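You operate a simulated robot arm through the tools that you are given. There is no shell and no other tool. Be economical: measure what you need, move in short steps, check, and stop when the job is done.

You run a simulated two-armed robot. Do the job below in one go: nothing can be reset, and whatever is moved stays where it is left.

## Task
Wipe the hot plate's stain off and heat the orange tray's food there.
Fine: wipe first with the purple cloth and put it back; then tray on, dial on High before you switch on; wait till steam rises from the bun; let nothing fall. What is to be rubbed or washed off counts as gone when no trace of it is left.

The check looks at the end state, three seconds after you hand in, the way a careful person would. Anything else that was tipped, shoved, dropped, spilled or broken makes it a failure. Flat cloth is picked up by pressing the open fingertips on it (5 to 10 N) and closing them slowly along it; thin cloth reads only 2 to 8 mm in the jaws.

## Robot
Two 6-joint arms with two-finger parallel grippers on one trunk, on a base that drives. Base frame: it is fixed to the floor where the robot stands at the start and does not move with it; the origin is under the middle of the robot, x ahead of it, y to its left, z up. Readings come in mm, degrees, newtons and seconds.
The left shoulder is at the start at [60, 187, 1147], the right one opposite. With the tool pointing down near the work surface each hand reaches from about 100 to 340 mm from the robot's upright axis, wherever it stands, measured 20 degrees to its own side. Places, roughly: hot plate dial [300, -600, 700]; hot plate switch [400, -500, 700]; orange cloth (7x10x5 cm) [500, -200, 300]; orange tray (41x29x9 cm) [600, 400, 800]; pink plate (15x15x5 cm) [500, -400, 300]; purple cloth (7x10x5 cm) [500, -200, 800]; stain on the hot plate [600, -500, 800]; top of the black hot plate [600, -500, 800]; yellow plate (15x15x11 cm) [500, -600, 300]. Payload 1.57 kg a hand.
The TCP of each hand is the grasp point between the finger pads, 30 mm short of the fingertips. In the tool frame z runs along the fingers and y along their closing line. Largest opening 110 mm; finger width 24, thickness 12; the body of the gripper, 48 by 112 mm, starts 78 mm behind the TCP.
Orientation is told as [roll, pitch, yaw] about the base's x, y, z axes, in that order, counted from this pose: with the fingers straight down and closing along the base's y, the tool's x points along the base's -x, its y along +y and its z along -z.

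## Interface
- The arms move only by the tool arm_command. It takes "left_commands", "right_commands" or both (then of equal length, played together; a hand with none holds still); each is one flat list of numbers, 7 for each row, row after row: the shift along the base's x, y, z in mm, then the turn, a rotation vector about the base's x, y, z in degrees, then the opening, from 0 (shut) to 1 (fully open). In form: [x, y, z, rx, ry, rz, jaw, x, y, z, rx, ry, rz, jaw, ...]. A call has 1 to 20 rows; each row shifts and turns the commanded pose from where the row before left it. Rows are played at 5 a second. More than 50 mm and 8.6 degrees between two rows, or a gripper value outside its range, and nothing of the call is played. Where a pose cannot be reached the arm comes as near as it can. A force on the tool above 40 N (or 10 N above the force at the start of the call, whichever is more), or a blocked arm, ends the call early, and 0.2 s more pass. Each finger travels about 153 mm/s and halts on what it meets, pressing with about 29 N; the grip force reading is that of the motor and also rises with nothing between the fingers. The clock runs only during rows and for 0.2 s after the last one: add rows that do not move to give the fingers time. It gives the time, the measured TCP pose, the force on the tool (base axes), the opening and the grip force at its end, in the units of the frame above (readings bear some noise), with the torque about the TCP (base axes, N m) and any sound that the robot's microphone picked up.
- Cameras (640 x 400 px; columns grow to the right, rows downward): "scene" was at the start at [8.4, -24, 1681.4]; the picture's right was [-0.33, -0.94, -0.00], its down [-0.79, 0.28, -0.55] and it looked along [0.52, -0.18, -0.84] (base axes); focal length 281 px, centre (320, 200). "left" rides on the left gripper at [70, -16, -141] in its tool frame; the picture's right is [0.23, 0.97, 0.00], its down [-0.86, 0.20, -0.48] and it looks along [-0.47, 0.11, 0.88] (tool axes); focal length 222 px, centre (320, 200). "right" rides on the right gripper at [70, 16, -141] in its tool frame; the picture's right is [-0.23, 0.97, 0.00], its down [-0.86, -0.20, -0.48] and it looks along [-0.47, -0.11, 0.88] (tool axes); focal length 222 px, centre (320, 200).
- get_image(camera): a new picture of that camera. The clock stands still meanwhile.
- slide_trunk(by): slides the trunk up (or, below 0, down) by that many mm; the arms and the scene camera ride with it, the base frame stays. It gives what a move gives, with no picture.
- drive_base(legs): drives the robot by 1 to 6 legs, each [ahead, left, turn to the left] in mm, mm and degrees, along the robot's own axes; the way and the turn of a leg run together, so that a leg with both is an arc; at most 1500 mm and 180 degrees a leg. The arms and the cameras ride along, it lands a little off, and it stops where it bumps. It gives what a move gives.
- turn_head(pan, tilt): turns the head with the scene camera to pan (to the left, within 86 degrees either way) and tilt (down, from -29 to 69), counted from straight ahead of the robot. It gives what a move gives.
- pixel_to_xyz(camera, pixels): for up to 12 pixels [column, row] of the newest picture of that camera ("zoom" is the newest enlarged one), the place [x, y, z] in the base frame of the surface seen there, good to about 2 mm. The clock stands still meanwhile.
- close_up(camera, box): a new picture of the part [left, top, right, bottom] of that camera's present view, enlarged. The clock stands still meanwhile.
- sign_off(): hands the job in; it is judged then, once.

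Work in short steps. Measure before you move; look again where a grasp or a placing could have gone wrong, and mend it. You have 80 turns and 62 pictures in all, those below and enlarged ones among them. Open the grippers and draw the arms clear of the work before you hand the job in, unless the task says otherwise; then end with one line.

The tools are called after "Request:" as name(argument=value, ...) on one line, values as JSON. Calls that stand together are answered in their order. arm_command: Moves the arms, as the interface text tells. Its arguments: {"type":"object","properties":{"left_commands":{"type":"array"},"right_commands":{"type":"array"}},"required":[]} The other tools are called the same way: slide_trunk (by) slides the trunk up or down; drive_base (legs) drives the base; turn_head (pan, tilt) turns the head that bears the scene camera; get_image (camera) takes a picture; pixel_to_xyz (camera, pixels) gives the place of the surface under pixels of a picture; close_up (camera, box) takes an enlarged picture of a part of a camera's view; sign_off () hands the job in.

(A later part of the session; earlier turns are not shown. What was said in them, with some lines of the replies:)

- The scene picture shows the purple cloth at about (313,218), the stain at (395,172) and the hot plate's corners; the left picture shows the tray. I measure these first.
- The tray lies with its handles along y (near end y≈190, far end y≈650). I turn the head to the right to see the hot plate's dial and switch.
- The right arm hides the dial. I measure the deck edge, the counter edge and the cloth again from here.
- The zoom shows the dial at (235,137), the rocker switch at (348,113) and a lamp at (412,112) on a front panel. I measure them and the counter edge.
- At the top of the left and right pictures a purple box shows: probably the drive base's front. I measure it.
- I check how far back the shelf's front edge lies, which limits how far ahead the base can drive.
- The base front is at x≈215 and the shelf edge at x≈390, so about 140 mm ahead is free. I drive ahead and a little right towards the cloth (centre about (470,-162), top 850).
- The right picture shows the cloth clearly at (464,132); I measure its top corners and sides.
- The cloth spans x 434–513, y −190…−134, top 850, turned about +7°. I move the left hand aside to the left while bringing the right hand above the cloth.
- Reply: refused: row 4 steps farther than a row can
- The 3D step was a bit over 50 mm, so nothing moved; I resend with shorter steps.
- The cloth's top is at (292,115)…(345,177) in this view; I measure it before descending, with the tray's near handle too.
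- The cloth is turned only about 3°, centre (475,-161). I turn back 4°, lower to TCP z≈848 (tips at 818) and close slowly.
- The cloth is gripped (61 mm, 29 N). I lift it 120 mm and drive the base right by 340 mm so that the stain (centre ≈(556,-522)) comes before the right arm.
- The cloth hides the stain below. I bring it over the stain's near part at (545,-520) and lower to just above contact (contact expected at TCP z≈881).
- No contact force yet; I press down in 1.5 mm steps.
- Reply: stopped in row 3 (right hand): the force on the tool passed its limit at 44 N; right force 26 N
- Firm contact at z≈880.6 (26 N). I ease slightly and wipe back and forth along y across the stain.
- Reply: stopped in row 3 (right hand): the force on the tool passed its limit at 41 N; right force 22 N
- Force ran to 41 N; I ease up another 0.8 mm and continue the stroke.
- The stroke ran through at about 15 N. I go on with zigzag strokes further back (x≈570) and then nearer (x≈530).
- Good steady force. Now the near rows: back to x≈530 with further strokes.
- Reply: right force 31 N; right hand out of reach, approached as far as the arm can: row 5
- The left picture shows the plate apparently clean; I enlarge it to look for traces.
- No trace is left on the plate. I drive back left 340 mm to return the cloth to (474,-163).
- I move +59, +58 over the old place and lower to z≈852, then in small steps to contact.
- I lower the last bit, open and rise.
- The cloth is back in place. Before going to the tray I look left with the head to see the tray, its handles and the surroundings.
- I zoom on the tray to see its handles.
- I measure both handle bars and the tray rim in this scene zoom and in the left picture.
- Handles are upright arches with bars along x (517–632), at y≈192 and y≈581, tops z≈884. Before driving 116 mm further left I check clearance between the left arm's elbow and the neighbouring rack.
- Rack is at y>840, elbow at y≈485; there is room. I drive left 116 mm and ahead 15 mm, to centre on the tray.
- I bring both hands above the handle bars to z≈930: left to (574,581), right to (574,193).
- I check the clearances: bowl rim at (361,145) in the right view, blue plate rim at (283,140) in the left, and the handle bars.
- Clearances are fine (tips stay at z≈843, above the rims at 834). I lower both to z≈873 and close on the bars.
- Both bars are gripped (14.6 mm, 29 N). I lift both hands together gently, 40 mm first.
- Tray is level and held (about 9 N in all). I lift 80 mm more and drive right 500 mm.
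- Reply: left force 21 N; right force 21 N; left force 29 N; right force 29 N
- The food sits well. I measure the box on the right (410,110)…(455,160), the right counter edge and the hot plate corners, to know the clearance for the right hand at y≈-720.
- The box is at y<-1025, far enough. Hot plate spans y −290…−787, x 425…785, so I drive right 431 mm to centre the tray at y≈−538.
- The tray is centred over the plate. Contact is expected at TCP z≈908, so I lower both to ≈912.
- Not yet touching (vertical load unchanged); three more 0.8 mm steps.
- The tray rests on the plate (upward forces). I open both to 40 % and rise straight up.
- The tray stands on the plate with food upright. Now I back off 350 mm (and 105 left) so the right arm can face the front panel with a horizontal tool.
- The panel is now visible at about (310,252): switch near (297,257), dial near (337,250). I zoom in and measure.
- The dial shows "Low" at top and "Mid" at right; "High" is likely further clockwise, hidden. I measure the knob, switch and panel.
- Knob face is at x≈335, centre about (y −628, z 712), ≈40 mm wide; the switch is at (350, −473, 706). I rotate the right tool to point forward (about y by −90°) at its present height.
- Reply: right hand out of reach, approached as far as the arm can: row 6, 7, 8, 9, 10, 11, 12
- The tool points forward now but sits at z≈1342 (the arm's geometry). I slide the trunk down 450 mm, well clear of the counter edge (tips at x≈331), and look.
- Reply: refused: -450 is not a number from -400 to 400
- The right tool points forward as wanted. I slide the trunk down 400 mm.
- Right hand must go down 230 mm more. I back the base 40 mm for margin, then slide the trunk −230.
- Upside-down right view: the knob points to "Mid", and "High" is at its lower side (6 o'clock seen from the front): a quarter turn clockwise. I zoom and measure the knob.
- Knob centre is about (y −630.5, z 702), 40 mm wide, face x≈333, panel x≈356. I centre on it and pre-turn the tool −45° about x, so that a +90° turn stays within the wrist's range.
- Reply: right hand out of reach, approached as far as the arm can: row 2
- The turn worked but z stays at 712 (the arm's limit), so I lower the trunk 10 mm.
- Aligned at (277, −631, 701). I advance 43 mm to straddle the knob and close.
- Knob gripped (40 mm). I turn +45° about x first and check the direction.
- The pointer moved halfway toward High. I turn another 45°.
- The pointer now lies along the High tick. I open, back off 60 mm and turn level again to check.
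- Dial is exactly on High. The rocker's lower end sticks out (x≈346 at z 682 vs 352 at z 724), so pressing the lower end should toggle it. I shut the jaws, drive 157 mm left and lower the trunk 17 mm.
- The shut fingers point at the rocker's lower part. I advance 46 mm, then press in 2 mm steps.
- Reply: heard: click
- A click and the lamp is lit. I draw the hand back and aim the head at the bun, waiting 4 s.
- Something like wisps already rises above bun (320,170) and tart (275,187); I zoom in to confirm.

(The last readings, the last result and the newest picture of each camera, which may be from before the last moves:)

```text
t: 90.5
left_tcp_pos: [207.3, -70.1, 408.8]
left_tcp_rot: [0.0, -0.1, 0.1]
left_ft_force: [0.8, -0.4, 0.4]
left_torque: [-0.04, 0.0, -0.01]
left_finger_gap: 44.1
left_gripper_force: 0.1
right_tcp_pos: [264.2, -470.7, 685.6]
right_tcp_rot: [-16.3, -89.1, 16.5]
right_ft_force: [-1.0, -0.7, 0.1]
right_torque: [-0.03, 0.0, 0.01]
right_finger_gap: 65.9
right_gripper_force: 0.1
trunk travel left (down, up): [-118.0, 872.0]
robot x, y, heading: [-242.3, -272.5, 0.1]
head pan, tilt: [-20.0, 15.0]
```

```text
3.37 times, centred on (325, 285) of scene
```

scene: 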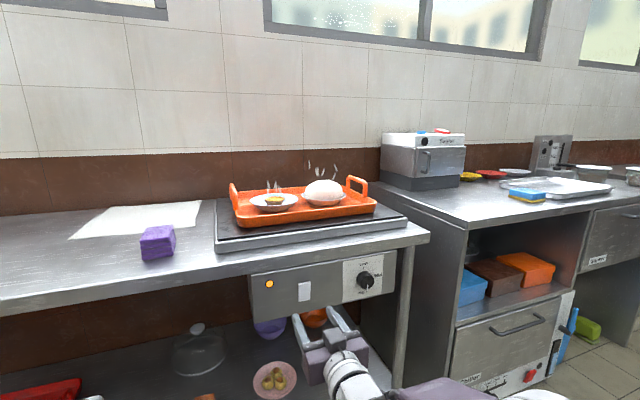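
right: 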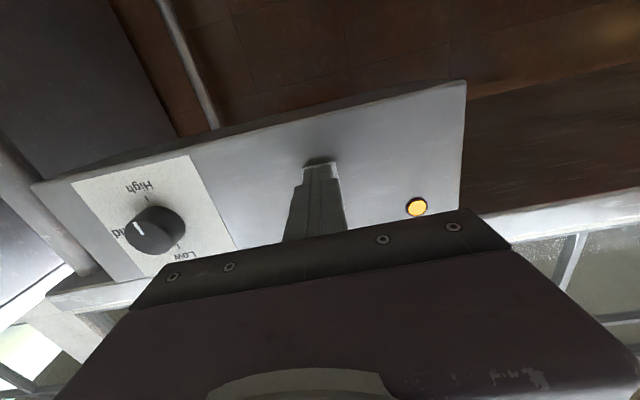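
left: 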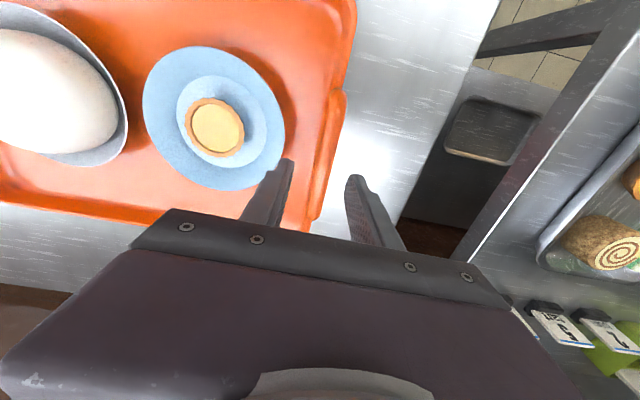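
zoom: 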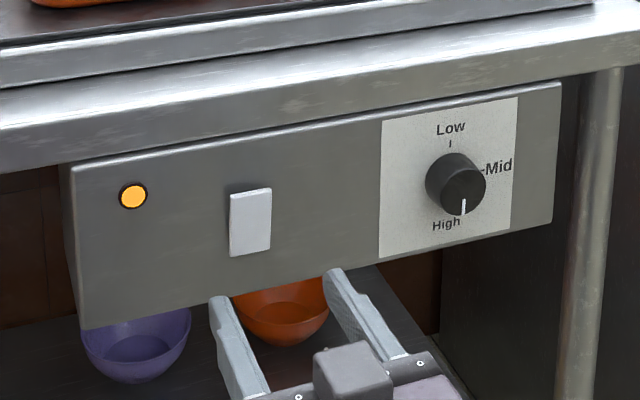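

Steam rises from bun and tart, dial on High, lamp lit, cloth in place. I open both grippers and back the base away.

Request:
arm_command(left_commands=[0, 0, 0, 0, 0, 0, 1, 0, 0, 0, 0, 0, 0, 1], right_commands=[0, 0, 0, 0, 0, 0, 1, 0, 0, 0, 0, 0, 0, 1])

Request:
drive_base(legs=[[-150, 0, 0]])

Request:
get_image(camera="scene")

```text
t: 91.1
left_tcp_pos: [207.7, -69.3, 408.2]
left_tcp_rot: [0.0, -0.1, 0.0]
left_ft_force: [1.0, -0.2, 0.5]
left_torque: [-0.04, 0.02, -0.01]
left_finger_gap: 109.8
left_gripper_force: 0.0
right_tcp_pos: [264.2, -471.3, 685.3]
right_tcp_rot: [-16.4, -89.0, 16.5]
right_ft_force: [0.0, -0.5, -0.2]
right_torque: [-0.01, -0.04, 0.01]
right_finger_gap: 109.9
right_gripper_force: 0.3
trunk travel left (down, up): [-118.0, 872.0]
robot x, y, heading: [-239.6, -276.3, 0.0]
head pan, tilt: [-20.0, 15.0]
```

```text
t: 92.5
left_tcp_pos: [59.0, -68.6, 409.5]
left_tcp_rot: [-0.1, 0.1, 0.0]
left_ft_force: [-0.3, -0.4, -0.5]
left_torque: [-0.02, -0.02, -0.03]
left_finger_gap: 110.0
left_gripper_force: 0.2
right_tcp_pos: [115.5, -471.1, 684.8]
right_tcp_rot: [-16.4, -89.0, 16.6]
right_ft_force: [-0.2, 0.5, -0.8]
right_torque: [-0.01, -0.02, 0.0]
right_finger_gap: 110.2
right_gripper_force: 0.0
trunk travel left (down, up): [-118.0, 872.0]
robot x, y, heading: [-387.3, -272.2, 0.1]
head pan, tilt: [-20.0, 15.0]
```

```text
14 pictures are left
```

scene: 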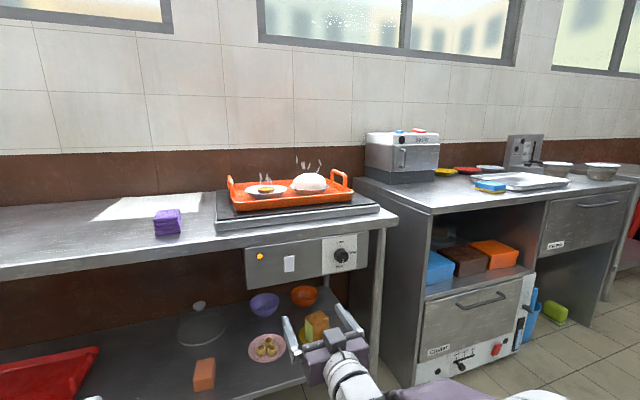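

All is in order: steam over the bun (308,165), lamp lit, arms clear. I hand in.

Request:
sign_off()

```text
The job is handed in.
```

I wiped the stain off the hot plate and put the purple cloth back. The orange tray is on the plate with the dial on High and the switch on, and steam is rising from the bun; I left the plate on, nothing fell, and both arms are clear with grippers open.
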